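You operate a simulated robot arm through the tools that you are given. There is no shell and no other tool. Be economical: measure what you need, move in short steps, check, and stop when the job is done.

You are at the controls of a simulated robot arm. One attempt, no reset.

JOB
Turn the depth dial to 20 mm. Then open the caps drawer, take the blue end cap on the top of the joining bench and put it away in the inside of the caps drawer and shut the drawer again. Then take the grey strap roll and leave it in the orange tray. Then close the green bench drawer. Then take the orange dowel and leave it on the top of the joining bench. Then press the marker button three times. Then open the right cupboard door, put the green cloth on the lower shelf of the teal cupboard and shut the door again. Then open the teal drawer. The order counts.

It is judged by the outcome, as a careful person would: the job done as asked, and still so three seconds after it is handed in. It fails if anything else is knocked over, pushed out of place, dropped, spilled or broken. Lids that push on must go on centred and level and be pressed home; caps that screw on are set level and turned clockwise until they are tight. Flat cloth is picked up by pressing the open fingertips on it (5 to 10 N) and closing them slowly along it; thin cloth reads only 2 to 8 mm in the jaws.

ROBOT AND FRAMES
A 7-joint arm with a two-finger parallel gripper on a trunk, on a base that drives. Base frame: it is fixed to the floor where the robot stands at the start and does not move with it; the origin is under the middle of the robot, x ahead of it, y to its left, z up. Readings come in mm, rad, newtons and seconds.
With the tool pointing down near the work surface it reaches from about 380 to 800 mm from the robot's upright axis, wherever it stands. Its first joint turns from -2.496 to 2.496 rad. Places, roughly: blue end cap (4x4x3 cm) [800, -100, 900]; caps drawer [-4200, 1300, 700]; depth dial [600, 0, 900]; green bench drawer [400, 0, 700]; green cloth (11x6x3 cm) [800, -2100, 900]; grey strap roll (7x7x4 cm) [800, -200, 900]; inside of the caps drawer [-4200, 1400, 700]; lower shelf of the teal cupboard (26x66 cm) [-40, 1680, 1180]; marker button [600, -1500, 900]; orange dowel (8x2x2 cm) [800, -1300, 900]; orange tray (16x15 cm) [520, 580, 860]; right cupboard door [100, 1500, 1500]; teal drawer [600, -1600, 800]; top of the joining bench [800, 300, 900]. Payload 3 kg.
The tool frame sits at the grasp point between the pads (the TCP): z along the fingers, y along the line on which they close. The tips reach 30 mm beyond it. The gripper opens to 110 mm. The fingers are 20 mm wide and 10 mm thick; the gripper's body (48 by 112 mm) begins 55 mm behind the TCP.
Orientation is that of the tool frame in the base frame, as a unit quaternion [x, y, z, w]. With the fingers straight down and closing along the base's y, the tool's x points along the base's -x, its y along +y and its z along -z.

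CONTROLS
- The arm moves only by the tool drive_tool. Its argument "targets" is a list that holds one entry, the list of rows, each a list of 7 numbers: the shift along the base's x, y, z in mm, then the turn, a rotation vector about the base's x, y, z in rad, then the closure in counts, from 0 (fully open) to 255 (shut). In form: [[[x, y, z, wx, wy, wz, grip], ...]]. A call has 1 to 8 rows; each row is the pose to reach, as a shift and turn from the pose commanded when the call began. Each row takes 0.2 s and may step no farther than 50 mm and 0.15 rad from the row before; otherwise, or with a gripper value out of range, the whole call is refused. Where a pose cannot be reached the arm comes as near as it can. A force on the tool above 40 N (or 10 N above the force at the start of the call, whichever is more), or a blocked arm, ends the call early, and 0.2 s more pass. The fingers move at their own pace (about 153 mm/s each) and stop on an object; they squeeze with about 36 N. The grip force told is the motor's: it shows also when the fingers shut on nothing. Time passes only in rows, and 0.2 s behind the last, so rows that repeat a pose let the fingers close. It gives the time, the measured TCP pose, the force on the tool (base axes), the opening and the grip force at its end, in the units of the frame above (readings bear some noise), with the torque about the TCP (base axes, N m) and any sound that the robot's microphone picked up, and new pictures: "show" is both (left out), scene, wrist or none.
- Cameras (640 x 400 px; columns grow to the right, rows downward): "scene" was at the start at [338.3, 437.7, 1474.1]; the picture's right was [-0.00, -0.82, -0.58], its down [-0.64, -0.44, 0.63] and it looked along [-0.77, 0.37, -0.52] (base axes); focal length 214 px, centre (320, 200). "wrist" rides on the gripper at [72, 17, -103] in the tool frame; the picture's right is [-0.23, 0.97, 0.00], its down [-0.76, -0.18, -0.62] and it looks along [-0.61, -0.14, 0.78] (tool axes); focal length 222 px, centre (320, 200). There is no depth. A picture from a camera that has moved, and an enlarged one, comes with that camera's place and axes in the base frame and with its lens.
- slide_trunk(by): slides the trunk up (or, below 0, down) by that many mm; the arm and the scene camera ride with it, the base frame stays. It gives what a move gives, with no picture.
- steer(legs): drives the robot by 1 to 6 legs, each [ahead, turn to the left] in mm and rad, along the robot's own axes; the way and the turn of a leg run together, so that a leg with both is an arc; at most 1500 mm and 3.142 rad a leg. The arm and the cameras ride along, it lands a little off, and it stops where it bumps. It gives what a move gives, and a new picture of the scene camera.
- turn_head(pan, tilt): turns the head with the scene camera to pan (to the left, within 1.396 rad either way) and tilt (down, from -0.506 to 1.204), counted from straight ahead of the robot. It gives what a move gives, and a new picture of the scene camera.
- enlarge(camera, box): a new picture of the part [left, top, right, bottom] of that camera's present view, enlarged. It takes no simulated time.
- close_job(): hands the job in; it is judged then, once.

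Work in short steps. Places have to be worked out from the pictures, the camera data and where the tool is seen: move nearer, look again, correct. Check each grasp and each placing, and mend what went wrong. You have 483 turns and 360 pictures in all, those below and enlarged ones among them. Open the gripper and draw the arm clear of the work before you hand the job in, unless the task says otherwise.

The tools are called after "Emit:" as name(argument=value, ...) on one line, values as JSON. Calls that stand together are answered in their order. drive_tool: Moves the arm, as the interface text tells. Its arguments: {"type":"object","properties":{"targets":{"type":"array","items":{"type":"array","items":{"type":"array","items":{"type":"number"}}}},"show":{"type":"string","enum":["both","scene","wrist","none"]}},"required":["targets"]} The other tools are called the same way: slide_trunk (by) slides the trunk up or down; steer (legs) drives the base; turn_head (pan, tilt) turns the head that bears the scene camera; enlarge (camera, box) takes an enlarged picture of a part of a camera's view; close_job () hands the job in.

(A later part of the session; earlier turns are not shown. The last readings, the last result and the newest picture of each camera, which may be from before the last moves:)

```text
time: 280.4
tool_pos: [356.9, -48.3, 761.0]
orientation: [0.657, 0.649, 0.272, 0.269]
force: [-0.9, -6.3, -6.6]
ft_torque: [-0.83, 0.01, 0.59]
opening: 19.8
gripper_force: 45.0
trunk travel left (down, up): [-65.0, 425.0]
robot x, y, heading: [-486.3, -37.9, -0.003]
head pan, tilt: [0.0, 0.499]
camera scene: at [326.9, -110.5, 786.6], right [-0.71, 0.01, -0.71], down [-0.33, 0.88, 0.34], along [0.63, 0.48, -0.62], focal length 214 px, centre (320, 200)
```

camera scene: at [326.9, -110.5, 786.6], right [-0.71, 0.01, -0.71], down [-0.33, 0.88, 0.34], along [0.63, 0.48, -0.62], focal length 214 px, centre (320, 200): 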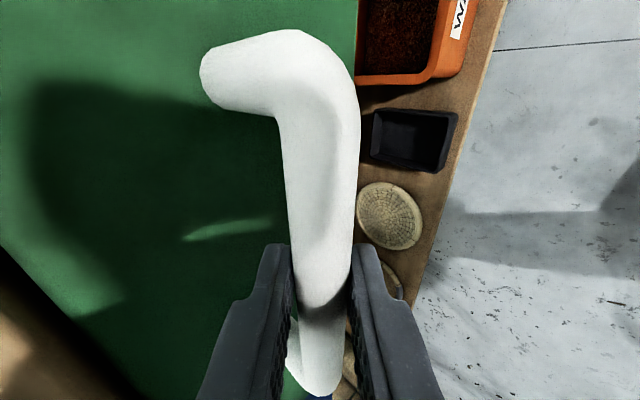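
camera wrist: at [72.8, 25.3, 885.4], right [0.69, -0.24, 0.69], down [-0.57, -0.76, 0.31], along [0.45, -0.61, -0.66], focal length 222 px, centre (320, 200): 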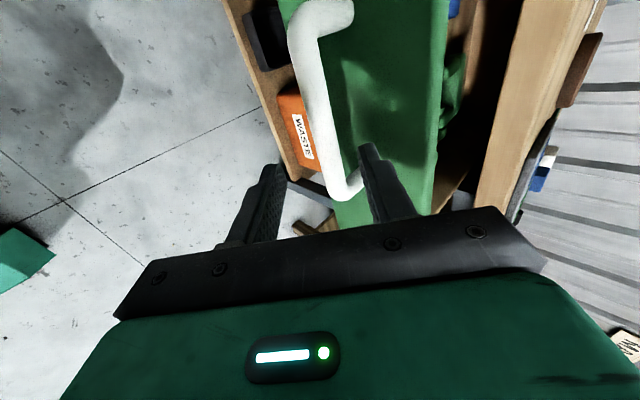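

Emit:
drive_tool(targets=[[[5, 0, 0, 0, 0, 0, 255], [10, 0, 0, 0, 0, 0, 255], [15, 0, 0, 0, 0, 0, 255], [20, 0, 0, 0, 0, 0, 255], [25, 0, 0, 0, 0, 0, 255], [30, 0, 0, 0, 0, 0, 255]]], show="scene")

```text
time: 281.1
tool_pos: [365.3, -47.2, 760.7]
orientation: [0.659, 0.651, 0.268, 0.266]
force: [-25.1, -1.6, 11.5]
ft_torque: [-0.51, 0.34, 0.81]
opening: 19.6
gripper_force: 44.8
trunk travel left (down, up): [-65.0, 425.0]
robot x, y, heading: [-487.4, -35.7, -0.002]
head pan, tilt: [0.0, 0.499]
stopped in row 3: the force on the tool passed its limit at 49 N (the readings are from after the stop); the commanded pose is now the measured one
camera scene: at [334.2, -110.6, 786.9], right [-0.71, 0.01, -0.7], down [-0.33, 0.88, 0.35], along [0.62, 0.48, -0.62], focal length 214 px, centre (320, 200)
```

scene: 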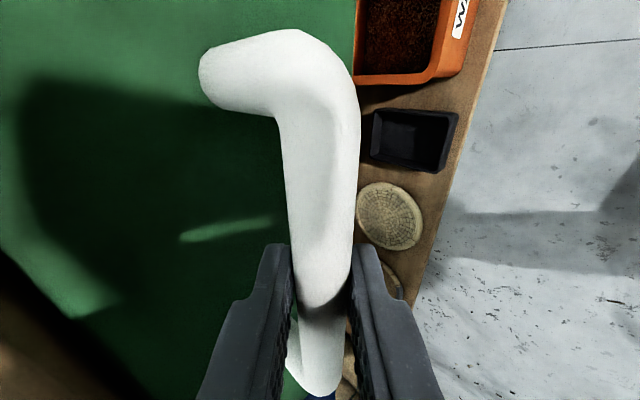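

It hit the end stop: closed. Release, retreat along the approach line.

Emit:
drive_tool(targets=[[[0, 0, 0, 0, 0, 0, 139], [0, 0, 0, 0, 0, 0, 139], [-15, 0, 15, 0, 0, 0, 139], [-35, 0, 35, 0, 0, 0, 139], [-60, 0, 60, 0, 0, 0, 139], [-90, 0, 90, 0, 0, 0, 139], [-120, 0, 125, 0, 0, 0, 80], [-150, 0, 160, 0, 0, 0, 0]]], show="scene")

```text
time: 282.9
tool_pos: [218.2, -48.6, 918.9]
orientation: [0.659, 0.651, 0.267, 0.266]
force: [-0.3, 0.4, 0.1]
ft_torque: [0.0, 0.01, -0.02]
opening: 110.1
gripper_force: 0.0
trunk travel left (down, up): [-65.0, 425.0]
robot x, y, heading: [-488.1, -31.8, -0.004]
head pan, tilt: [0.0, 0.499]
camera scene: at [187.8, -112.2, 945.0], right [-0.72, 0.01, -0.7], down [-0.33, 0.88, 0.35], along [0.62, 0.48, -0.62], focal length 214 px, centre (320, 200)
```

scene: 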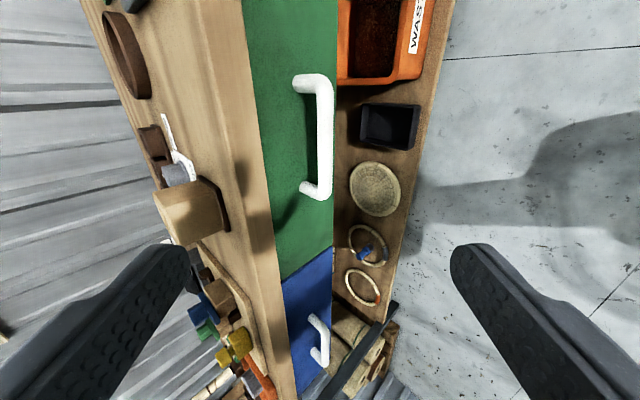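

Green drawer is flush shut. Unroll the tool, raise the trunk and head to the next bench for the orange dowel.

Emit:
drive_tool(targets=[[[0, 0, 0, -0.1, 0, 0.1, 0], [0, 0, 0, -0.2, 0, 0.2, 0], [0, 0, 0, -0.3, 0, 0.3, 0], [0, 0, 0, -0.4, 0, 0.4, 0], [0, 0, 0, -0.5, 0, 0.5, 0], [0, 0, 0, -0.6, 0, 0.6, 0], [0, 0, 0, -0.7, 0, 0.7, 0], [0, 0, 0, -0.8, 0, 0.8, 0]]], show="none")

Emit:
drive_tool(targets=[[[0, 0, 0, -0.1, 0, 0.1, 0], [0, 0, 0, -0.2, 0, 0.2, 0], [0, 0, 0, -0.3, 0, 0.3, 0], [0, 0, 0, -0.311, 0, 0.311, 0]]], show="none")

Emit:
drive_tool(targets=[[[0, 0, 0, 0, 0.12, 0, 0], [0, 0, 0, 0, 0.24, 0, 0], [0, 0, 0, 0, 0.36, 0, 0], [0, 0, 0, 0, 0.46, 0, 0]]], show="none")

Emit:
slide_trunk(by=360)

Emit:
steer(legs=[[60, 0], [0, -1.571], [1250, 0], [0, 1.571]])

```text
time: 284.7
tool_pos: [217.6, -47.1, 919.7]
orientation: [0.208, 0.901, 0.081, 0.372]
force: [0.2, 0.5, -0.5]
ft_torque: [0.0, -0.01, 0.02]
opening: 110.1
gripper_force: 0.0
trunk travel left (down, up): [-65.0, 425.0]
robot x, y, heading: [-485.4, -36.3, -0.004]
head pan, tilt: [0.0, 0.499]
```

```text
time: 285.7
tool_pos: [216.8, -46.8, 919.5]
orientation: [0.007, 0.924, -0.003, 0.382]
force: [-0.9, 0.4, 0.1]
ft_torque: [0.03, 0.03, -0.01]
opening: 110.1
gripper_force: 0.0
trunk travel left (down, up): [-65.0, 425.0]
robot x, y, heading: [-485.2, -36.1, -0.001]
head pan, tilt: [0.0, 0.499]
```

```text
time: 286.7
tool_pos: [216.9, -46.1, 919.8]
orientation: [0.006, 0.987, -0.004, 0.162]
force: [-0.2, -0.2, 0.3]
ft_torque: [-0.01, 0.0, -0.01]
opening: 109.9
gripper_force: 0.0
trunk travel left (down, up): [-65.0, 425.0]
robot x, y, heading: [-488.3, -36.6, -0.002]
head pan, tilt: [0.0, 0.499]
```

```text
time: 290.2
tool_pos: [216.6, -46.8, 1279.2]
orientation: [0.006, 0.987, -0.004, 0.163]
force: [0.6, -0.2, 0.2]
ft_torque: [0.01, 0.0, -0.02]
opening: 109.7
gripper_force: 0.0
trunk travel left (down, up): [-425.0, 65.0]
robot x, y, heading: [-488.7, -38.1, -0.004]
head pan, tilt: [0.0, 0.499]
```

```text
time: 304.9
tool_pos: [265.0, -1246.8, 1281.5]
orientation: [-0.012, 0.987, 0.0, 0.163]
force: [0.1, 0.0, 0.3]
ft_torque: [0.01, 0.0, 0.01]
opening: 110.0
gripper_force: 0.0
trunk travel left (down, up): [-425.0, 65.0]
robot x, y, heading: [-432.8, -1326.8, 0.029]
head pan, tilt: [0.0, 0.499]
camera scene: at [311.6, -1244.1, 1335.4], right [0.02, -1.0, 0.01], down [-0.98, -0.02, 0.17], along [-0.17, -0.01, -0.99], focal length 214 px, centre (320, 200)
```

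scene: 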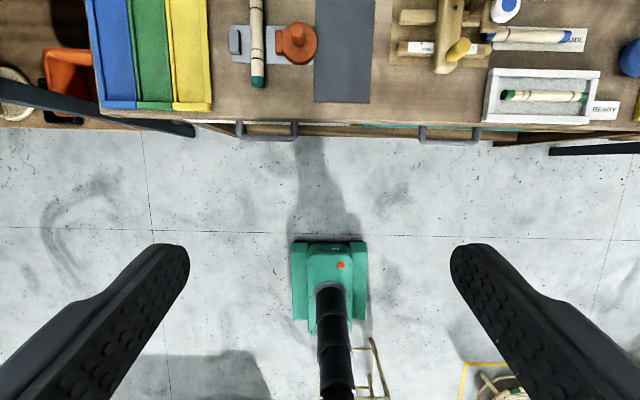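

I'm at the marking bench. Drive forward to x≈-50 and look down from above.

Emit:
turn_head(pan=0.0, tilt=0.3)

Emit:
steer(legs=[[400, -0.03]])

```text
time: 305.6
tool_pos: [266.8, -1247.2, 1280.7]
orientation: [-0.011, 0.987, -0.001, 0.163]
force: [-0.8, 0.9, 0.3]
ft_torque: [0.04, 0.03, -0.01]
opening: 109.9
gripper_force: 0.0
trunk travel left (down, up): [-425.0, 65.0]
robot x, y, heading: [-434.1, -1323.2, 0.034]
head pan, tilt: [0.0, 0.3]
camera scene: at [330.1, -1244.3, 1339.5], right [0.02, -1.0, 0.01], down [-1.0, -0.02, -0.03], along [0.03, 0.0, -1.0], focal length 214 px, centre (320, 200)
```

scene: 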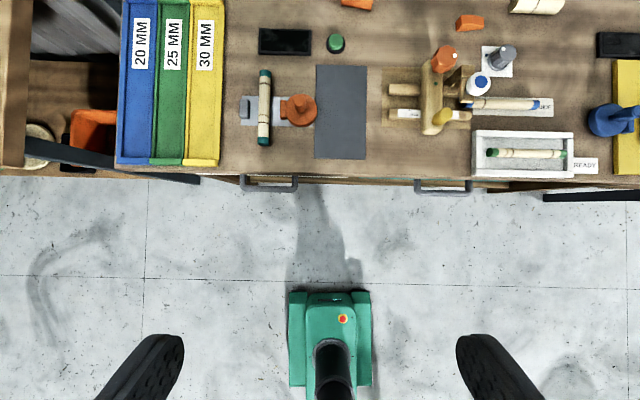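

```text
time: 308.1
tool_pos: [659.4, -1257.5, 1280.5]
orientation: [0.002, 0.987, -0.003, 0.162]
force: [0.4, -0.1, 0.7]
ft_torque: [0.04, 0.03, 0.02]
opening: 110.1
gripper_force: 0.0
trunk travel left (down, up): [-425.0, 65.0]
robot x, y, heading: [-45.4, -1321.1, 0.004]
head pan, tilt: [0.0, 0.3]
camera scene: at [722.6, -1256.5, 1338.7], right [0.0, -1.0, 0.01], down [-1.0, 0.0, -0.03], along [0.03, -0.01, -1.0], focal length 214 px, centre (320, 200)
```

scene: 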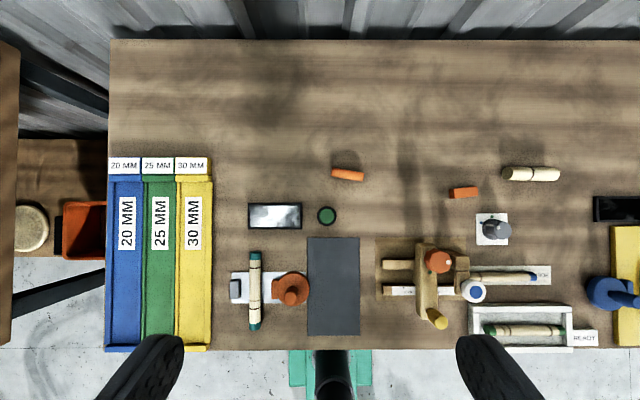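

Two orange pieces visible; enlarge to tell which is the dowel, and find the marker button.

Emit:
enlarge(camera="scene", box=[310, 150, 550, 300])

```text
2.67 times, centred on (430, 225) of scene
camera zoom: at [722.6, -1256.5, 1338.7], right [0.0, -1.0, 0.01], down [-1.0, 0.0, -0.03], along [0.03, -0.01, -1.0], focal length 572 px, centre (27, 133)
```

zoom: 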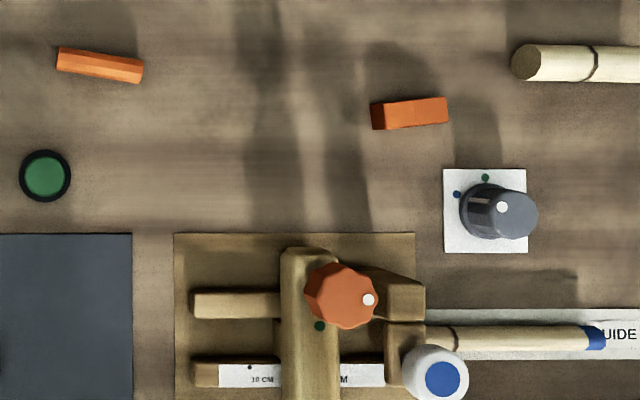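

The round orange dowel is the left one at ≈[793,-1322], lying nearly along y. I drive 60 mm forward, make the tool vertical and yaw it 1.37 rad to close across it.

Emit:
steer(legs=[[62, 0]])

Emit:
drive_tool(targets=[[[-10, 0, -30, 0, 0.11, 0, 0], [-20, 0, -60, 0, 0.22, 0, 0], [-20, 0, -90, 0, 0.325, 0, 0], [-20, 0, -120, 0, 0.325, 0, 0]]], show="none")

Emit:
drive_tool(targets=[[[10, -8, 0, 0, 0, 0.14, 0], [20, -16, 0, 0, 0, 0.28, 0], [30, -24, 0, 0, 0, 0.42, 0], [40, -32, 0, 0, 0, 0.56, 0], [50, -40, 0, 0, 0, 0.7, 0], [60, -48, 0, 0, 0, 0.84, 0], [70, -56, 0, 0, 0, 0.98, 0], [80, -64, 0, 0, 0, 1.12, 0]]], show="none")

Emit:
drive_tool(targets=[[[5, -2, 0, 0, 0, 0.14, 0], [10, -3, 0, 0, 0, 0.25, 0], [10, -3, -30, 0, 0, 0.25, 0], [10, -3, -60, 0, 0, 0.25, 0]]], show="both")

```text
time: 309.1
tool_pos: [719.6, -1258.0, 1280.7]
orientation: [0.001, 0.987, -0.001, 0.162]
force: [1.2, 0.0, 0.3]
ft_torque: [0.02, 0.0, 0.03]
opening: 109.7
gripper_force: 0.1
trunk travel left (down, up): [-425.0, 65.0]
robot x, y, heading: [16.5, -1316.5, 0.011]
head pan, tilt: [0.0, 0.3]
camera scene: at [784.1, -1257.0, 1339.2], right [0.0, -1.0, 0.01], down [-1.0, 0.0, -0.03], along [0.03, -0.01, -1.0], focal length 214 px, centre (320, 200)
```

scene: 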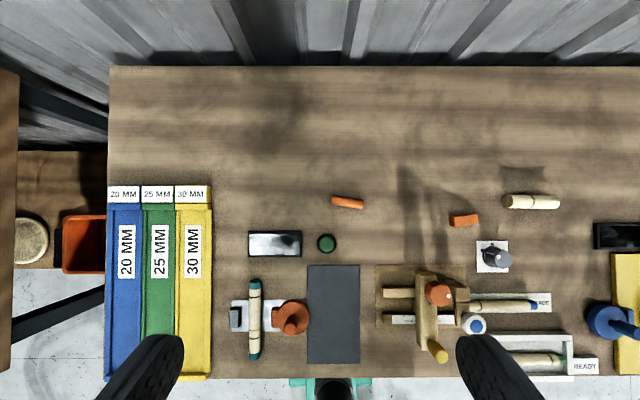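

```text
time: 310.1
tool_pos: [700.8, -1257.0, 1162.6]
orientation: [0.001, 1.0, -0.004, 0.001]
force: [0.0, -0.4, -0.7]
ft_torque: [0.01, 0.01, 0.0]
opening: 110.1
gripper_force: 0.1
trunk travel left (down, up): [-425.0, 65.0]
robot x, y, heading: [17.9, -1314.7, 0.003]
head pan, tilt: [0.0, 0.3]
```

```text
time: 311.9
tool_pos: [780.3, -1322.4, 1161.0]
orientation: [-0.532, 0.847, -0.003, 0.003]
force: [-0.1, 0.5, 0.5]
ft_torque: [-0.04, -0.01, 0.03]
opening: 109.9
gripper_force: 0.1
trunk travel left (down, up): [-425.0, 65.0]
robot x, y, heading: [19.4, -1317.3, 0.004]
head pan, tilt: [0.0, 0.3]
```

```text
time: 312.9
tool_pos: [788.5, -1323.2, 1101.3]
orientation: [-0.633, 0.774, -0.001, 0.003]
force: [0.9, -0.3, -0.5]
ft_torque: [-0.01, 0.0, 0.01]
opening: 110.3
gripper_force: 0.0
out of reach, approached as far as the arm can: row 2
trunk travel left (down, up): [-425.0, 65.0]
robot x, y, heading: [14.3, -1317.4, 0.001]
head pan, tilt: [0.0, 0.3]
camera scene: at [803.2, -1241.3, 1135.5], right [0.98, -0.2, 0.01], down [-0.19, -0.94, 0.29], along [-0.05, -0.29, -0.96], focal length 214 px, centre (320, 200)
camera wrist: at [757.4, -1390.7, 1203.7], right [-0.91, 0.42, -0.01], down [0.32, 0.71, 0.63], along [0.27, 0.57, -0.78], focal length 222 px, centre (320, 200)
```

scene: 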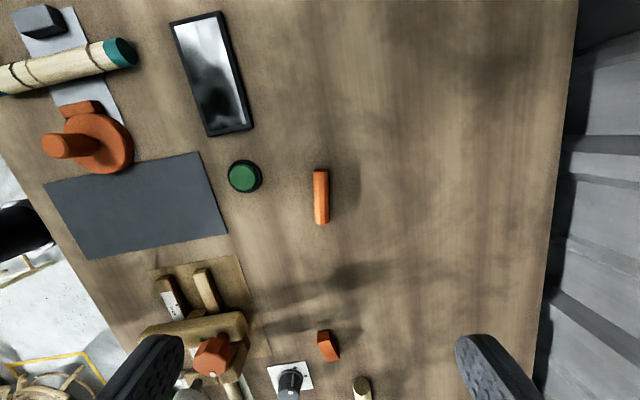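
wrist: 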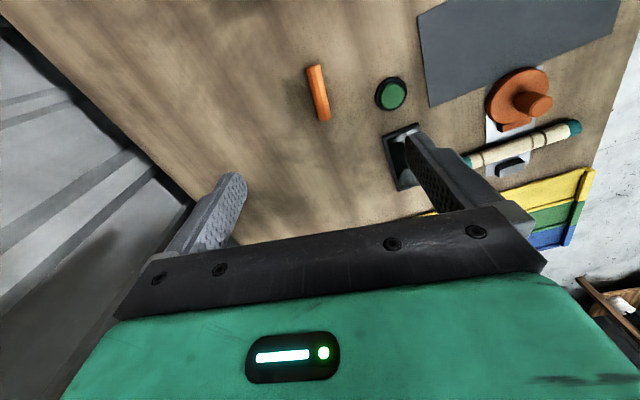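

Aligned with the dowel at ≈[793,-1320]. Descend to z≈940 and check.

Emit:
drive_tool(targets=[[[5, 3, -45, 0, 0, 0, 0], [5, 3, -90, 0, 0, 0, 0], [5, 3, -135, 0, 0, 0, 0], [5, 3, -160, 0, 0, 0, 0], [5, 3, -160, 0, 0, 0, 0]]])

```text
time: 314.1
tool_pos: [794.3, -1320.0, 941.8]
orientation: [-0.632, 0.775, -0.002, 0.003]
force: [-0.8, -0.6, 0.6]
ft_torque: [0.01, 0.0, 0.01]
opening: 110.1
gripper_force: 0.1
trunk travel left (down, up): [-425.0, 65.0]
robot x, y, heading: [16.4, -1316.6, 0.009]
head pan, tilt: [0.0, 0.3]
camera scene: at [809.3, -1239.2, 976.3], right [0.98, -0.2, 0.01], down [-0.19, -0.94, 0.29], along [-0.05, -0.29, -0.96], focal length 214 px, centre (320, 200)
camera wrist: at [763.2, -1388.4, 1044.7], right [-0.91, 0.42, -0.01], down [0.32, 0.71, 0.63], along [0.27, 0.57, -0.78], focal length 222 px, centre (320, 200)
```

scene: 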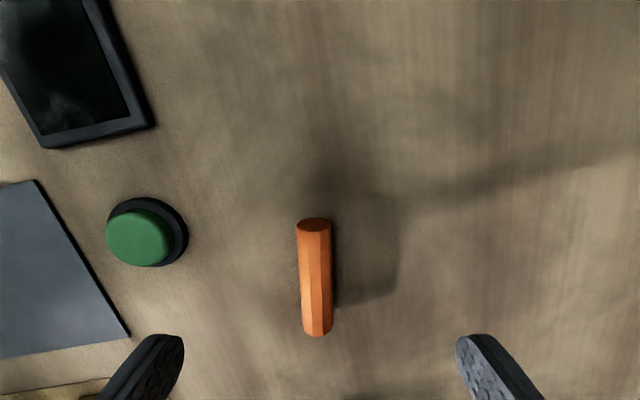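
wrist: 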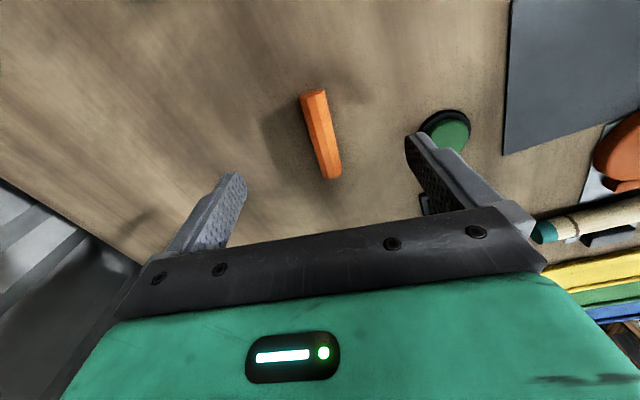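

Well centred. Descend 50 mm and close.

Emit:
drive_tool(targets=[[[-1, 0, -25, 0, 0, 0, 0], [-1, 0, -42, 0, 0, 0, 60], [-1, 0, -51, 0, 0, 0, 120], [-1, 0, -51, 0, 0, 0, 255], [-1, 0, -51, 0, 0, 0, 255], [-1, 0, -51, 0, 0, 0, 255]]])

```text
time: 315.4
tool_pos: [793.6, -1322.1, 889.1]
orientation: [-0.632, 0.775, -0.002, 0.003]
force: [-1.0, 0.5, 1.5]
ft_torque: [0.0, 0.03, 0.02]
opening: 18.3
gripper_force: 36.2
trunk travel left (down, up): [-425.0, 65.0]
robot x, y, heading: [15.7, -1318.7, 0.002]
head pan, tilt: [0.0, 0.3]
camera scene: at [808.1, -1240.3, 924.7], right [0.98, -0.2, 0.01], down [-0.19, -0.94, 0.29], along [-0.05, -0.29, -0.96], focal length 214 px, centre (320, 200)
camera wrist: at [762.1, -1389.5, 993.0], right [-0.91, 0.42, -0.01], down [0.32, 0.71, 0.63], along [0.27, 0.57, -0.78], focal length 222 px, centre (320, 200)
```

scene: 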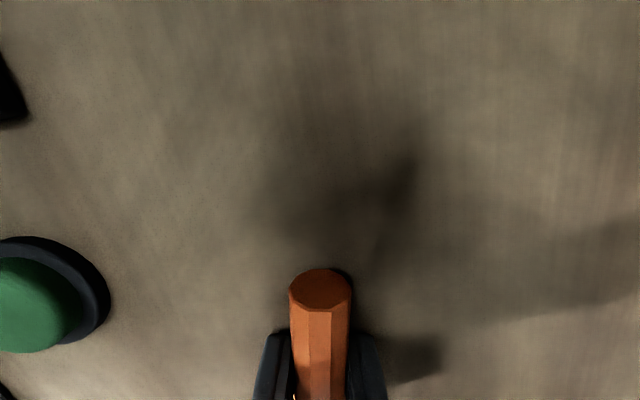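
wrist: 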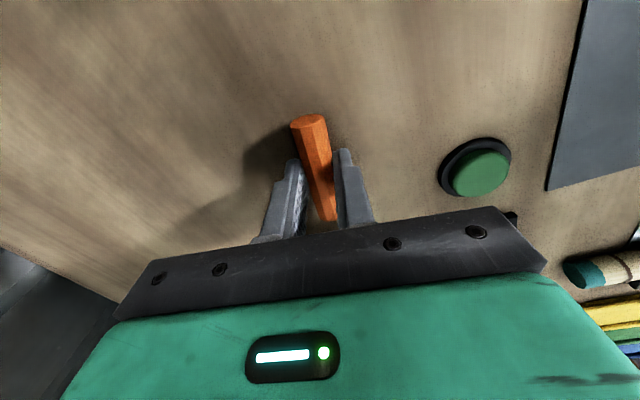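

Dowel gripped. Lift, yaw back and retract for driving.

Emit:
drive_tool(targets=[[[0, 0, 40, 0, 0, 0, 255], [0, 0, 85, 0, 0, 0, 255], [-30, 0, 120, 0, 0, -0.14, 255], [-65, 0, 150, 0, 0, -0.28, 255], [-100, 0, 180, 0, 0, -0.42, 255], [-135, 0, 210, 0, 0, -0.56, 255], [-170, 0, 240, 0, 0, -0.7, 255], [-205, 0, 270, 0, 0, -0.84, 255]]], show="none")

Emit:
drive_tool(targets=[[[-20, 0, 30, 0, 0, -0.14, 255], [-40, 0, 50, 0, 0, -0.28, 255], [-60, 0, 70, 0, 0, -0.42, 255], [-80, 0, 80, 0, 0, -0.53, 255]]], show="both")

```text
time: 317.2
tool_pos: [588.8, -1320.5, 1161.0]
orientation: [-0.26, 0.966, -0.004, 0.001]
force: [-0.1, -0.5, -0.2]
ft_torque: [0.01, 0.0, -0.02]
opening: 18.5
gripper_force: 36.1
trunk travel left (down, up): [-425.0, 65.0]
robot x, y, heading: [19.3, -1319.3, 0.006]
head pan, tilt: [0.0, 0.3]
```

```text
time: 318.2
tool_pos: [508.0, -1322.1, 1240.4]
orientation: [0.002, 1.0, -0.004, 0.001]
force: [0.6, 0.6, -0.3]
ft_torque: [0.03, -0.02, -0.02]
opening: 18.0
gripper_force: 36.3
trunk travel left (down, up): [-425.0, 65.0]
robot x, y, heading: [13.5, -1320.5, 0.004]
head pan, tilt: [0.0, 0.3]
camera scene: at [588.3, -1321.1, 1275.9], right [0.0, -1.0, 0.01], down [-0.96, 0.01, 0.29], along [-0.29, 0.0, -0.96], focal length 214 px, centre (320, 200)
camera wrist: at [435.6, -1304.2, 1344.1], right [0.23, 0.97, -0.01], down [0.76, -0.18, 0.63], along [0.61, -0.15, -0.78], focal length 222 px, centre (320, 200)
```

scene: 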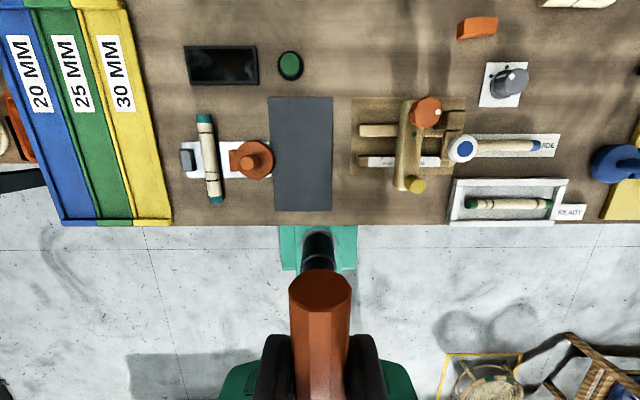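
wrist: 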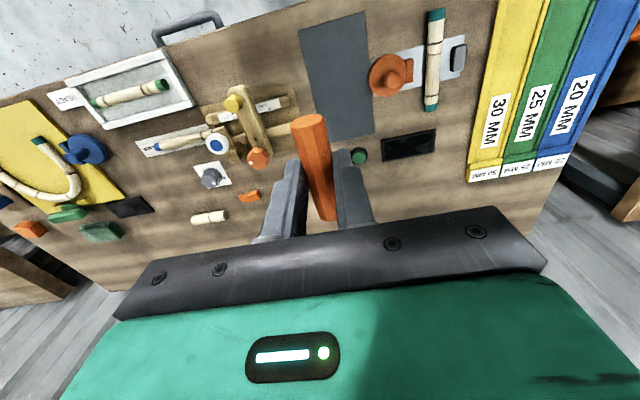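

Drive back to the joining bench.

Emit:
steer(legs=[[-430, 0], [0, 1.571], [1200, 0], [0, -1.571]])

```text
time: 334.5
tool_pos: [58.1, -69.0, 1241.1]
orientation: [-0.022, 1.0, -0.002, 0.001]
force: [-0.8, 0.0, -0.7]
ft_torque: [0.02, 0.01, -0.02]
opening: 18.3
gripper_force: 36.1
trunk travel left (down, up): [-425.0, 65.0]
robot x, y, heading: [-438.9, -33.4, 0.06]
head pan, tilt: [0.0, 0.3]
camera scene: at [137.4, -65.0, 1275.4], right [0.05, -1.0, 0.01], down [-0.95, -0.04, 0.29], along [-0.29, -0.02, -0.96], focal length 214 px, centre (320, 200)
```

scene: 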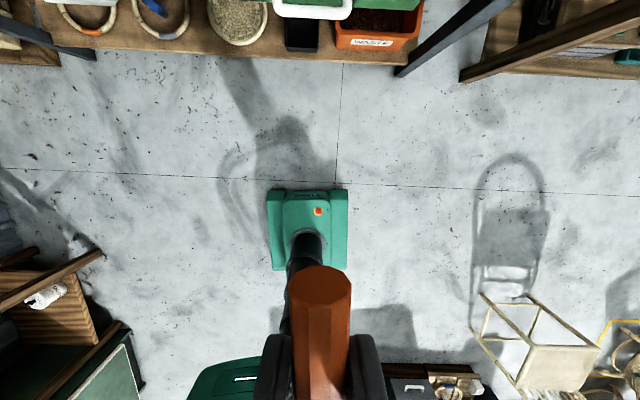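

Emit:
steer(legs=[[0, -0.18], [382, 0], [0, 0.12]])

Emit:
turn_head(pan=0.0, tilt=0.0)

```text
time: 338.2
tool_pos: [435.7, -144.1, 1240.8]
orientation: [0.006, 1.0, -0.003, 0.001]
force: [-0.8, -0.8, 0.0]
ft_torque: [0.02, 0.02, 0.01]
opening: 18.2
gripper_force: 35.9
trunk travel left (down, up): [-425.0, 65.0]
robot x, y, heading: [-56.5, -86.5, 0.001]
head pan, tilt: [0.0, 0.3]
camera scene: at [515.2, -144.0, 1275.7], right [-0.01, -1.0, 0.01], down [-0.96, 0.01, 0.29], along [-0.29, 0.0, -0.96], focal length 214 px, centre (320, 200)
```

scene: 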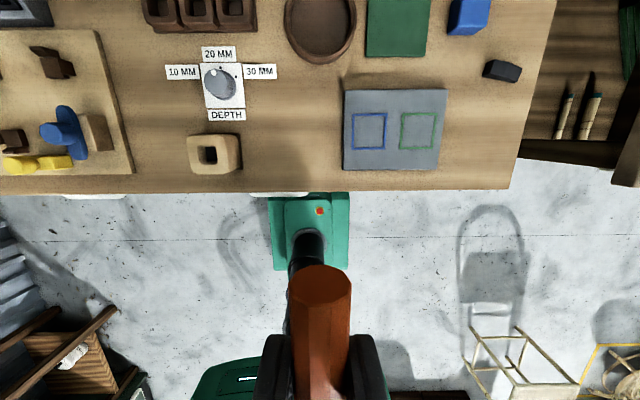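

```text
time: 339.0
tool_pos: [434.4, -143.7, 1242.8]
orientation: [0.006, 1.0, -0.003, 0.0]
force: [0.6, 0.1, -0.4]
ft_torque: [-0.03, 0.02, -0.04]
opening: 18.3
gripper_force: 35.9
trunk travel left (down, up): [-425.0, 65.0]
robot x, y, heading: [-55.1, -83.1, 0.002]
head pan, tilt: [0.0, 0.0]
camera scene: at [542.6, -144.4, 1279.7], right [-0.01, -1.0, 0.01], down [-1.0, 0.01, 0.0], along [0.0, -0.01, -1.0], focal length 214 px, centre (320, 200)
```

scene: 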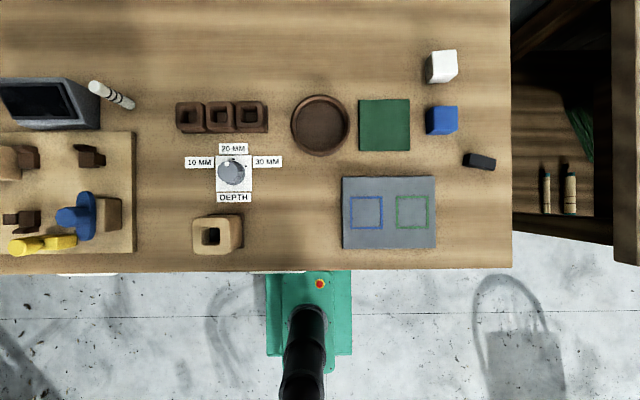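

Free spot at ≈[550,-95], between the dial and the grey plate. Move over it and descend.

Emit:
drive_tool(targets=[[[25, 12, -30, 0, 0, 0, 255], [50, 24, -60, 0, 0, 0, 255], [80, 36, -95, 0, 0, 0, 255], [112, 48, -130, 0, 0, 0, 255], [112, 48, -178, 0, 0, 0, 255], [112, 48, -226, 0, 0, 0, 255], [112, 48, -272, 0, 0, 0, 255], [112, 48, -300, 0, 0, 0, 255]]])

```text
time: 340.8
tool_pos: [543.2, -99.5, 941.9]
orientation: [0.005, 1.0, -0.002, 0.001]
force: [-0.1, -0.5, -1.1]
ft_torque: [-0.01, -0.03, 0.03]
opening: 18.4
gripper_force: 35.7
trunk travel left (down, up): [-425.0, 65.0]
robot x, y, heading: [-59.5, -84.1, -0.001]
head pan, tilt: [0.0, 0.0]
camera scene: at [652.1, -98.8, 980.4], right [-0.01, -1.0, 0.01], down [-1.0, 0.01, 0.0], along [0.0, -0.01, -1.0], focal length 214 px, centre (320, 200)
camera wrist: at [471.9, -80.5, 1045.3], right [0.24, 0.97, -0.01], down [0.76, -0.18, 0.63], along [0.61, -0.15, -0.78], focal length 222 px, centre (320, 200)
```

scene: 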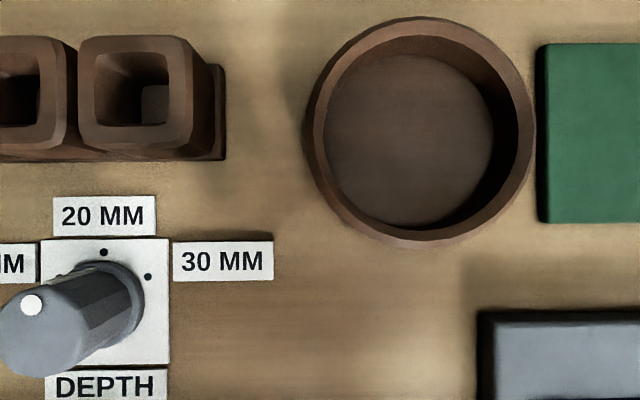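
wrist: 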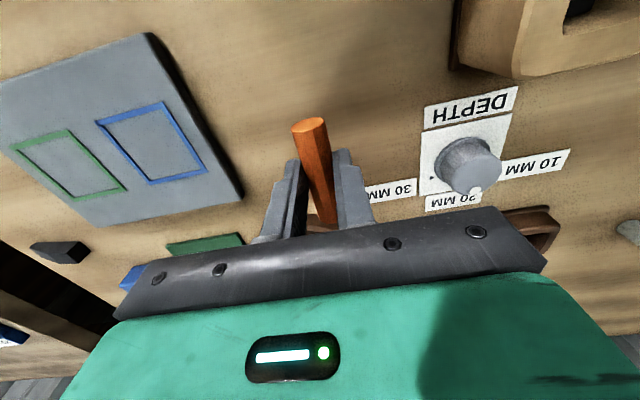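

Emit:
drive_tool(targets=[[[0, 0, -25, 0, 0, 0, 255], [0, 0, -40, 0, 0, 0, 255], [0, 0, -47, 0, 0, 0, 255], [0, 0, -51, 0, 0, 0, 255], [0, 0, -54, 0, 0, 0, 255]]], show="none")

```text
time: 342.0
tool_pos: [545.1, -97.0, 890.3]
orientation: [0.006, 1.0, -0.004, 0.002]
force: [-1.6, -2.3, 22.9]
ft_torque: [0.3, 0.27, 0.01]
opening: 18.4
gripper_force: 35.7
trunk travel left (down, up): [-425.0, 65.0]
robot x, y, heading: [-56.9, -88.8, 0.001]
head pan, tilt: [0.0, 0.0]
```

Contact at z≈890 with 23 N: the dowel is on the bench. Release slightly and rise.

Emit:
drive_tool(targets=[[[0, 0, 1, 0, 0, 0, 185], [0, 0, 1, 0, 0, 0, 160], [0, 0, 1, 0, 0, 0, 140], [0, 0, 30, 0, 0, 0, 140], [0, 0, 70, 0, 0, 0, 100], [-30, 0, 110, 0, 0, 0, 0], [-60, 0, 150, 0, 0, 0, 0], [-90, 0, 190, 0, 0, 0, 0]]], show="scene")

```text
time: 343.8
tool_pos: [453.6, -94.3, 1076.3]
orientation: [0.006, 1.0, -0.002, 0.0]
force: [0.5, -0.2, -0.3]
ft_torque: [0.03, 0.02, -0.02]
opening: 109.8
gripper_force: 0.0
trunk travel left (down, up): [-425.0, 65.0]
robot x, y, heading: [-57.2, -83.8, 0.003]
head pan, tilt: [0.0, 0.0]
camera scene: at [562.2, -94.2, 1114.4], right [-0.01, -1.0, 0.01], down [-1.0, 0.01, 0.0], along [0.0, -0.01, -1.0], focal length 214 px, centre (320, 200)
```

scene: 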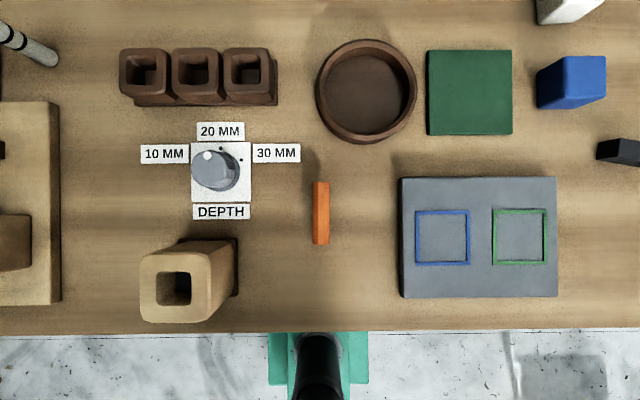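

Dowel placed. Now to the marker button: raise and drive back to the marking bench, y≈-1480.

Emit:
drive_tool(targets=[[[0, 0, 45, 0, 0, 0, 0], [0, 0, 90, 0, 0, 0, 0], [0, 0, 135, 0, 0, 0, 0], [0, 0, 165, 0, 0, 0, 0]]], show="none")

Emit:
steer(legs=[[-370, 0], [0, -1.571], [1390, 0], [0, 1.571]])

```text
time: 344.8
tool_pos: [457.7, -94.7, 1241.4]
orientation: [0.005, 1.0, -0.003, 0.0]
force: [-1.1, -1.0, -0.2]
ft_torque: [0.0, -0.01, 0.01]
opening: 110.2
gripper_force: 0.1
trunk travel left (down, up): [-425.0, 65.0]
robot x, y, heading: [-57.4, -84.9, 0.004]
head pan, tilt: [0.0, 0.0]
```

```text
time: 361.5
tool_pos: [89.9, -1456.0, 1241.7]
orientation: [0.0, 1.0, -0.004, 0.001]
force: [-0.7, 0.5, 0.9]
ft_torque: [-0.03, 0.02, -0.03]
opening: 110.2
gripper_force: 0.0
trunk travel left (down, up): [-425.0, 65.0]
robot x, y, heading: [-421.6, -1517.9, 0.013]
head pan, tilt: [0.0, 0.0]
camera scene: at [198.6, -1454.5, 1279.8], right [0.0, -1.0, 0.01], down [-1.0, 0.0, 0.0], along [0.0, -0.01, -1.0], focal length 214 px, centre (320, 200)
```

scene: 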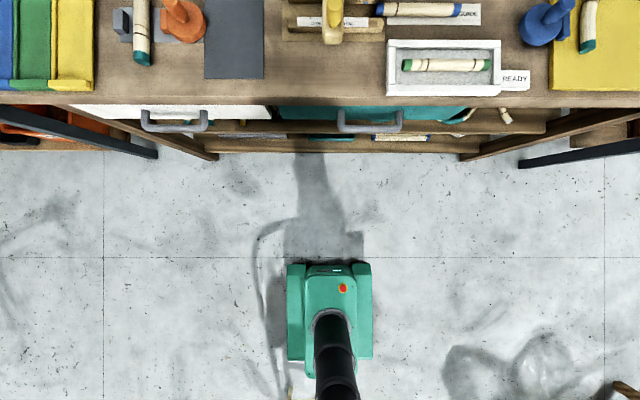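

Emit:
steer(legs=[[340, 0]])

Emit:
enlarge(camera="scene", box=[270, 110, 510, 260])

```text
time: 363.7
tool_pos: [426.3, -1448.9, 1242.6]
orientation: [-0.001, 1.0, -0.004, 0.001]
force: [-0.5, -0.2, 0.6]
ft_torque: [-0.01, 0.01, -0.01]
opening: 110.1
gripper_force: 0.0
trunk travel left (down, up): [-425.0, 65.0]
robot x, y, heading: [-89.5, -1511.7, 0.018]
head pan, tilt: [0.0, 0.0]
camera scene: at [533.6, -1448.2, 1280.3], right [0.0, -1.0, 0.01], down [-1.0, 0.0, 0.0], along [0.0, -0.01, -1.0], focal length 214 px, centre (320, 200)
```

scene: 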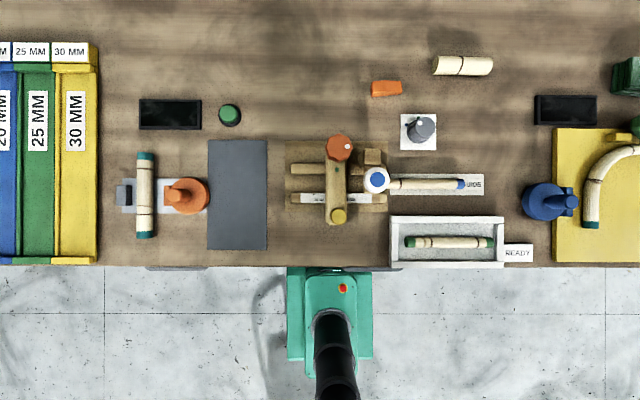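

```text
2.67 times, centred on (390, 185) of scene
camera zoom: at [533.6, -1448.2, 1280.3], right [0.0, -1.0, 0.01], down [-1.0, 0.0, 0.0], along [0.0, -0.01, -1.0], focal length 572 px, centre (133, 240)
```

zoom: 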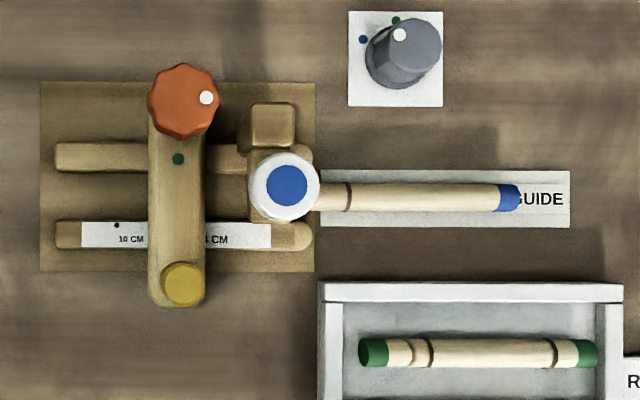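

The marking jig has a blue button in a white ring (≈[567,-1546]) plus an orange rotary knob. I go closer for an oblique look before pressing.

Emit:
drive_tool(targets=[[[20, -30, -25, 0, 0, 0, 120], [40, -60, -50, 0, 0, 0, 200], [60, -90, -80, 0, 0, 0, 255], [70, -98, -120, 0, 0, 0, 255], [70, -98, -165, 0, 0, 0, 255], [70, -98, -190, 0, 0, 0, 255]]])

```text
time: 365.1
tool_pos: [494.9, -1547.6, 1050.5]
orientation: [-0.002, 1.0, -0.003, 0.0]
force: [0.3, 0.1, -0.2]
ft_torque: [0.0, 0.03, 0.02]
opening: 0.3
gripper_force: 35.7
trunk travel left (down, up): [-425.0, 65.0]
robot x, y, heading: [-85.9, -1510.8, 0.014]
head pan, tilt: [0.0, 0.0]
camera scene: at [602.4, -1546.3, 1089.0], right [0.0, -1.0, 0.01], down [-1.0, 0.0, 0.0], along [0.0, -0.01, -1.0], focal length 214 px, centre (320, 200)
camera wrist: at [422.0, -1530.8, 1154.2], right [0.22, 0.97, -0.01], down [0.76, -0.17, 0.62], along [0.61, -0.14, -0.78], focal length 222 px, centre (320, 200)
```

scene: 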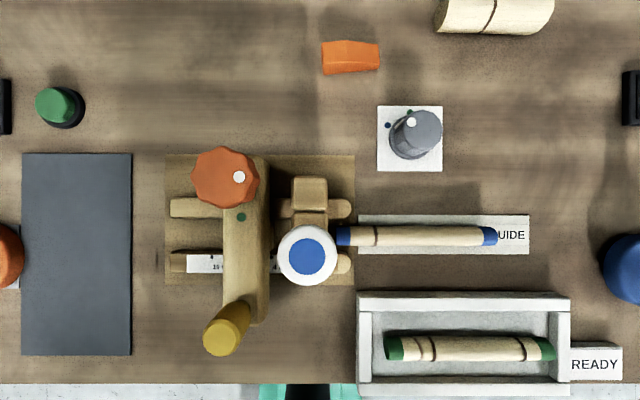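
wrist: 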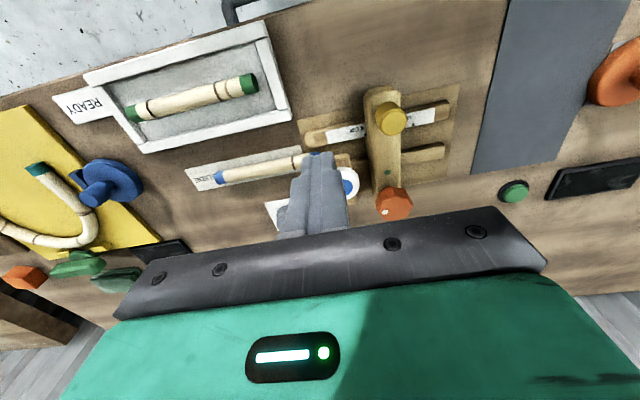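

Blue button top triangulates to ≈[565,-1540,950]. Move above it with closed fingers.

Emit:
drive_tool(targets=[[[35, 4, 0, 0, 0, 0, 255], [70, 7, 0, 0, 0, 0, 255], [70, 7, -30, 0, 0, 0, 255], [70, 7, -45, 0, 0, 0, 255]]], show="wrist")

Emit:
turn_head(pan=0.0, tilt=0.8)

```text
time: 366.1
tool_pos: [565.5, -1540.7, 1006.0]
orientation: [-0.001, 1.0, -0.004, 0.0]
force: [1.2, 1.0, 0.4]
ft_torque: [0.0, 0.0, -0.02]
opening: 0.0
gripper_force: 36.0
trunk travel left (down, up): [-425.0, 65.0]
robot x, y, heading: [-88.1, -1511.8, 0.018]
head pan, tilt: [0.0, 0.0]
camera wrist: at [493.7, -1523.6, 1109.6], right [0.22, 0.97, -0.01], down [0.76, -0.17, 0.62], along [0.61, -0.14, -0.78], focal length 222 px, centre (320, 200)
```

wrist: 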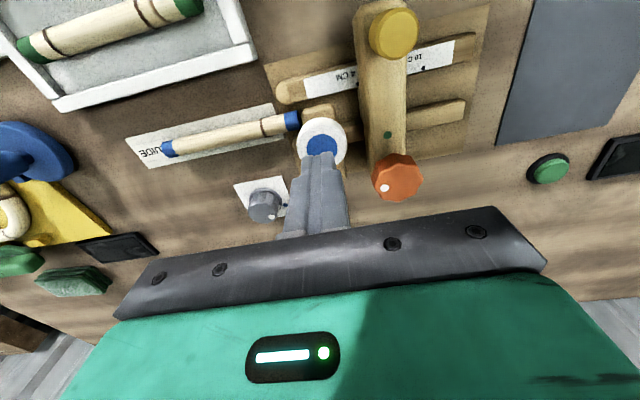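

```text
time: 367.2
tool_pos: [565.2, -1540.7, 1006.8]
orientation: [-0.002, 1.0, -0.002, 0.001]
force: [-0.5, -0.9, -1.2]
ft_torque: [0.01, 0.0, 0.04]
opening: 0.0
gripper_force: 36.0
trunk travel left (down, up): [-425.0, 65.0]
robot x, y, heading: [-88.9, -1513.6, 0.019]
head pan, tilt: [0.0, 0.799]
camera scene: at [602.0, -1539.4, 1054.1], right [0.0, -1.0, 0.01], down [-0.7, 0.0, 0.72], along [-0.72, -0.01, -0.7], focal length 214 px, centre (320, 200)
```

scene: 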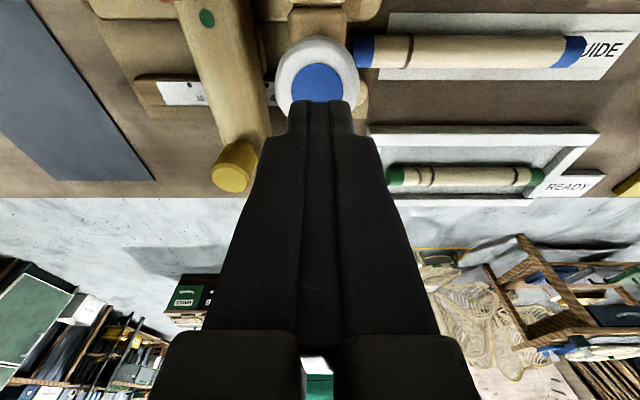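

Aligned over the button. Lower gently and feel for the contact and a click.

Emit:
drive_tool(targets=[[[2, 0, -15, 0, 0, 0, 255], [2, 0, -22, 0, 0, 0, 255], [2, 0, -25, 0, 0, 0, 255], [2, 0, -28, 0, 0, 0, 255]]], show="none")

```text
time: 368.2
tool_pos: [568.9, -1540.6, 979.5]
orientation: [-0.002, 1.0, -0.002, 0.001]
force: [1.3, 0.3, 0.3]
ft_torque: [-0.01, -0.03, -0.01]
opening: 0.1
gripper_force: 36.0
trunk travel left (down, up): [-425.0, 65.0]
robot x, y, heading: [-87.0, -1512.9, 0.015]
head pan, tilt: [0.0, 0.799]
```

Emit:
drive_tool(targets=[[[0, 0, -2, 0, 0, 0, 255], [0, 0, -4, 0, 0, 0, 255], [0, 0, -6, 0, 0, 0, 255]]], show="none")

```text
time: 369.0
tool_pos: [567.7, -1540.8, 972.3]
orientation: [-0.002, 1.0, -0.004, 0.001]
force: [-0.3, 1.1, 1.7]
ft_torque: [0.04, 0.01, 0.01]
opening: 0.0
gripper_force: 36.0
trunk travel left (down, up): [-425.0, 65.0]
robot x, y, heading: [-84.1, -1512.2, 0.022]
head pan, tilt: [0.0, 0.799]
```

Emit:
drive_tool(targets=[[[0, 0, -2, 0, 0, 0, 255], [0, 0, -4, 0, 0, 0, 255]]], show="scene")

```text
time: 369.6
tool_pos: [568.9, -1540.8, 969.6]
orientation: [-0.002, 1.0, -0.003, 0.0]
force: [0.8, -1.5, 2.9]
ft_torque: [-0.03, 0.0, 0.0]
opening: 0.1
gripper_force: 36.3
trunk travel left (down, up): [-425.0, 65.0]
robot x, y, heading: [-83.5, -1510.4, 0.015]
head pan, tilt: [0.0, 0.799]
heard: click
camera scene: at [603.4, -1539.3, 1017.0], right [0.0, -1.0, 0.01], down [-0.7, 0.0, 0.72], along [-0.72, -0.01, -0.7], focal length 214 px, centre (320, 200)
```

scene: 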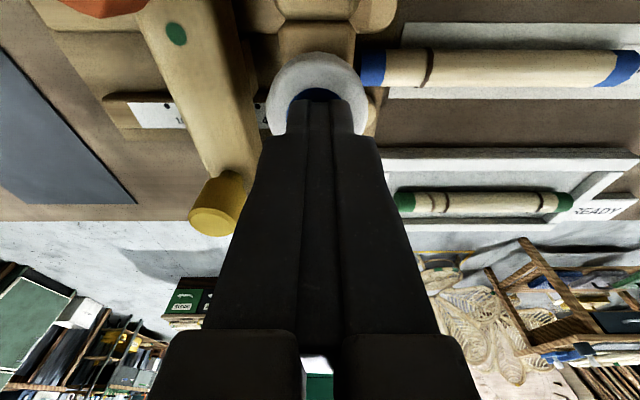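

Click heard — first press. Release fully upward, check nothing else clicks.

Emit:
drive_tool(targets=[[[0, 0, 8, 0, 0, 0, 255], [0, 0, 16, 0, 0, 0, 255], [0, 0, 16, 0, 0, 0, 255]]], show="none")

Emit:
drive_tool(targets=[[[0, 0, -8, 0, 0, 0, 255], [0, 0, -14, 0, 0, 0, 255], [0, 0, -16, 0, 0, 0, 255], [0, 0, -17, 0, 0, 0, 255]]], show="none")

```text
time: 370.4
tool_pos: [567.5, -1539.4, 984.0]
orientation: [-0.002, 1.0, -0.003, 0.0]
force: [0.0, -0.1, 0.1]
ft_torque: [0.0, -0.01, -0.01]
opening: 0.1
gripper_force: 36.2
trunk travel left (down, up): [-425.0, 65.0]
robot x, y, heading: [-87.5, -1511.2, 0.014]
head pan, tilt: [0.0, 0.799]
```

```text
time: 371.4
tool_pos: [569.3, -1540.6, 967.6]
orientation: [-0.002, 1.0, -0.004, 0.001]
force: [1.7, -0.4, 3.3]
ft_torque: [0.02, -0.05, 0.01]
opening: 0.0
gripper_force: 35.5
trunk travel left (down, up): [-425.0, 65.0]
robot x, y, heading: [-93.1, -1512.9, 0.019]
head pan, tilt: [0.0, 0.799]
heard: click
```

Second click. Release and press a third time.

Emit:
drive_tool(targets=[[[0, 0, 8, 0, 0, 0, 255], [0, 0, 17, 0, 0, 0, 255], [0, 0, 17, 0, 0, 0, 255]]], show="none")

Emit:
drive_tool(targets=[[[0, 0, -8, 0, 0, 0, 255], [0, 0, -14, 0, 0, 0, 255], [0, 0, -16, 0, 0, 0, 255], [0, 0, -17, 0, 0, 0, 255]]], show="none")

Emit:
drive_tool(targets=[[[0, 0, 15, 0, 0, 0, 255], [0, 0, 60, 0, 0, 0, 255], [-30, 0, 100, 0, 0, 0, 255], [-60, 0, 140, 0, 0, 0, 255], [-90, 0, 180, 0, 0, 0, 255], [-120, 0, 220, 0, 0, 0, 120], [-140, 0, 260, 0, 0, 0, 0]]], show="none")

Emit:
turn_head(pan=-0.6, tilt=0.0)

```text
time: 372.2
tool_pos: [568.6, -1539.8, 984.9]
orientation: [-0.002, 1.0, -0.004, 0.0]
force: [-0.5, 0.5, 0.0]
ft_torque: [-0.01, 0.01, 0.02]
opening: 0.0
gripper_force: 35.7
trunk travel left (down, up): [-425.0, 65.0]
robot x, y, heading: [-87.9, -1509.7, 0.017]
head pan, tilt: [0.0, 0.799]
```

```text
time: 373.2
tool_pos: [568.3, -1540.5, 968.1]
orientation: [-0.002, 1.0, -0.003, 0.001]
force: [0.6, -1.9, 3.9]
ft_torque: [-0.02, -0.02, 0.02]
opening: 0.0
gripper_force: 36.0
trunk travel left (down, up): [-425.0, 65.0]
robot x, y, heading: [-86.9, -1509.7, 0.016]
head pan, tilt: [0.0, 0.799]
heard: click
```

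```text
time: 374.8
tool_pos: [430.0, -1539.9, 1231.9]
orientation: [-0.002, 1.0, -0.004, 0.001]
force: [0.9, -0.2, 0.0]
ft_torque: [-0.03, 0.0, -0.01]
opening: 110.2
gripper_force: 0.0
trunk travel left (down, up): [-425.0, 65.0]
robot x, y, heading: [-85.8, -1512.6, 0.012]
head pan, tilt: [0.0, 0.799]
```

```text
time: 376.0
tool_pos: [429.8, -1539.8, 1231.9]
orientation: [-0.002, 1.0, -0.003, 0.001]
force: [-0.5, 0.5, 0.4]
ft_torque: [0.03, 0.0, 0.01]
opening: 109.9
gripper_force: 0.1
trunk travel left (down, up): [-425.0, 65.0]
robot x, y, heading: [-87.0, -1511.3, 0.015]
head pan, tilt: [-0.6, 0.0]
camera scene: at [537.7, -1589.1, 1285.1], right [0.0, -0.82, 0.57], down [-1.0, 0.0, 0.0], along [0.0, -0.57, -0.82], focal length 214 px, centre (320, 200)
```

scene: 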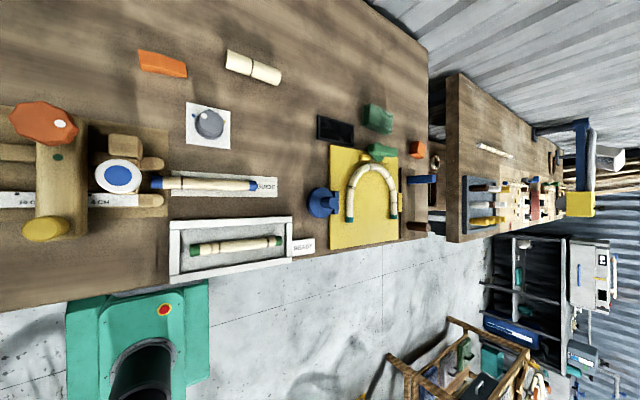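

Three clicks heard: button pressed three times. Next the cupboard: drive to it (stopping short at y≈600).

Emit:
steer(legs=[[-330, 0], [0, 1.38], [1150, 0], [1000, 0], [0, 0.18]])

```text
time: 392.5
tool_pos: [35.7, 1087.0, 1231.8]
orientation: [-0.704, 0.71, -0.002, 0.002]
force: [0.1, 0.5, 0.1]
ft_torque: [0.01, 0.03, 0.0]
opening: 109.9
gripper_force: 0.0
trunk travel left (down, up): [-425.0, 65.0]
robot x, y, heading: [8.0, 570.0, 1.573]
head pan, tilt: [-0.6, 0.0]
camera scene: at [85.5, 1196.9, 1285.3], right [0.82, -0.01, 0.57], down [-0.01, -1.0, 0.0], along [0.57, 0.0, -0.82], focal length 214 px, centre (320, 200)
```

scene: 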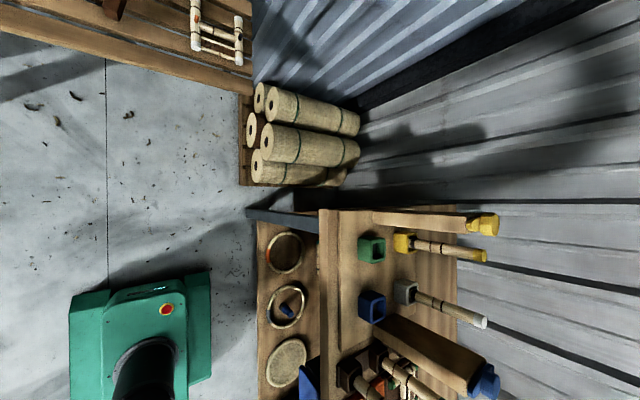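

I pitch the tool to horizontal facing the cupboard.

Emit:
drive_tool(targets=[[[0, 0, 20, 0.14, 0, 0, 0], [0, 0, 40, 0.28, 0, 0, 0], [0, 0, 60, 0.42, 0, 0, 0], [0, 0, 80, 0.56, 0, 0, 0], [0, 0, 110, 0.7, 0, 0, 0], [0, 0, 140, 0.84, 0, 0, 0], [0, 0, 170, 0.98, 0, 0, 0], [0, 0, 200, 1.12, 0, 0, 0]]], show="none")

Emit:
drive_tool(targets=[[[0, 0, 20, 0.14, 0, 0, 0], [0, 0, 40, 0.28, 0, 0, 0], [0, 0, 50, 0.42, 0, 0, 0], [0, 0, 50, 0.45, 0, 0, 0]]], show="none")

Emit:
turn_head(pan=0.0, tilt=0.0)

```text
time: 394.3
tool_pos: [34.0, 1089.0, 1432.9]
orientation: [-0.594, 0.603, 0.376, 0.377]
force: [0.3, 0.8, -0.8]
ft_torque: [0.0, 0.01, 0.03]
opening: 109.8
gripper_force: 0.1
trunk travel left (down, up): [-425.0, 65.0]
robot x, y, heading: [9.3, 572.3, 1.572]
head pan, tilt: [-0.6, 0.0]
```

```text
time: 395.3
tool_pos: [37.4, 1086.7, 1482.0]
orientation: [-0.495, 0.503, 0.501, 0.5]
force: [0.1, 0.2, -0.7]
ft_torque: [0.05, 0.0, -0.02]
opening: 110.1
gripper_force: 0.1
trunk travel left (down, up): [-425.0, 65.0]
robot x, y, heading: [7.9, 572.4, 1.576]
head pan, tilt: [-0.6, 0.0]
```

```text
time: 396.3
tool_pos: [36.7, 1087.8, 1481.7]
orientation: [-0.496, 0.504, 0.501, 0.499]
force: [0.0, -0.5, -0.6]
ft_torque: [0.02, -0.02, 0.01]
opening: 110.3
gripper_force: 0.1
trunk travel left (down, up): [-425.0, 65.0]
robot x, y, heading: [11.5, 569.1, 1.575]
head pan, tilt: [0.0, 0.0]
camera scene: at [35.7, 1047.9, 1589.7], right [1.0, -0.01, -0.01], down [-0.01, 0.0, -1.0], along [0.01, 1.0, 0.0], focal length 214 px, centre (320, 200)
```

scene: 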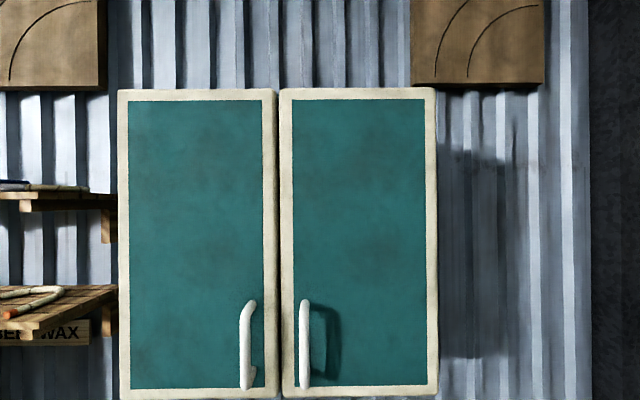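

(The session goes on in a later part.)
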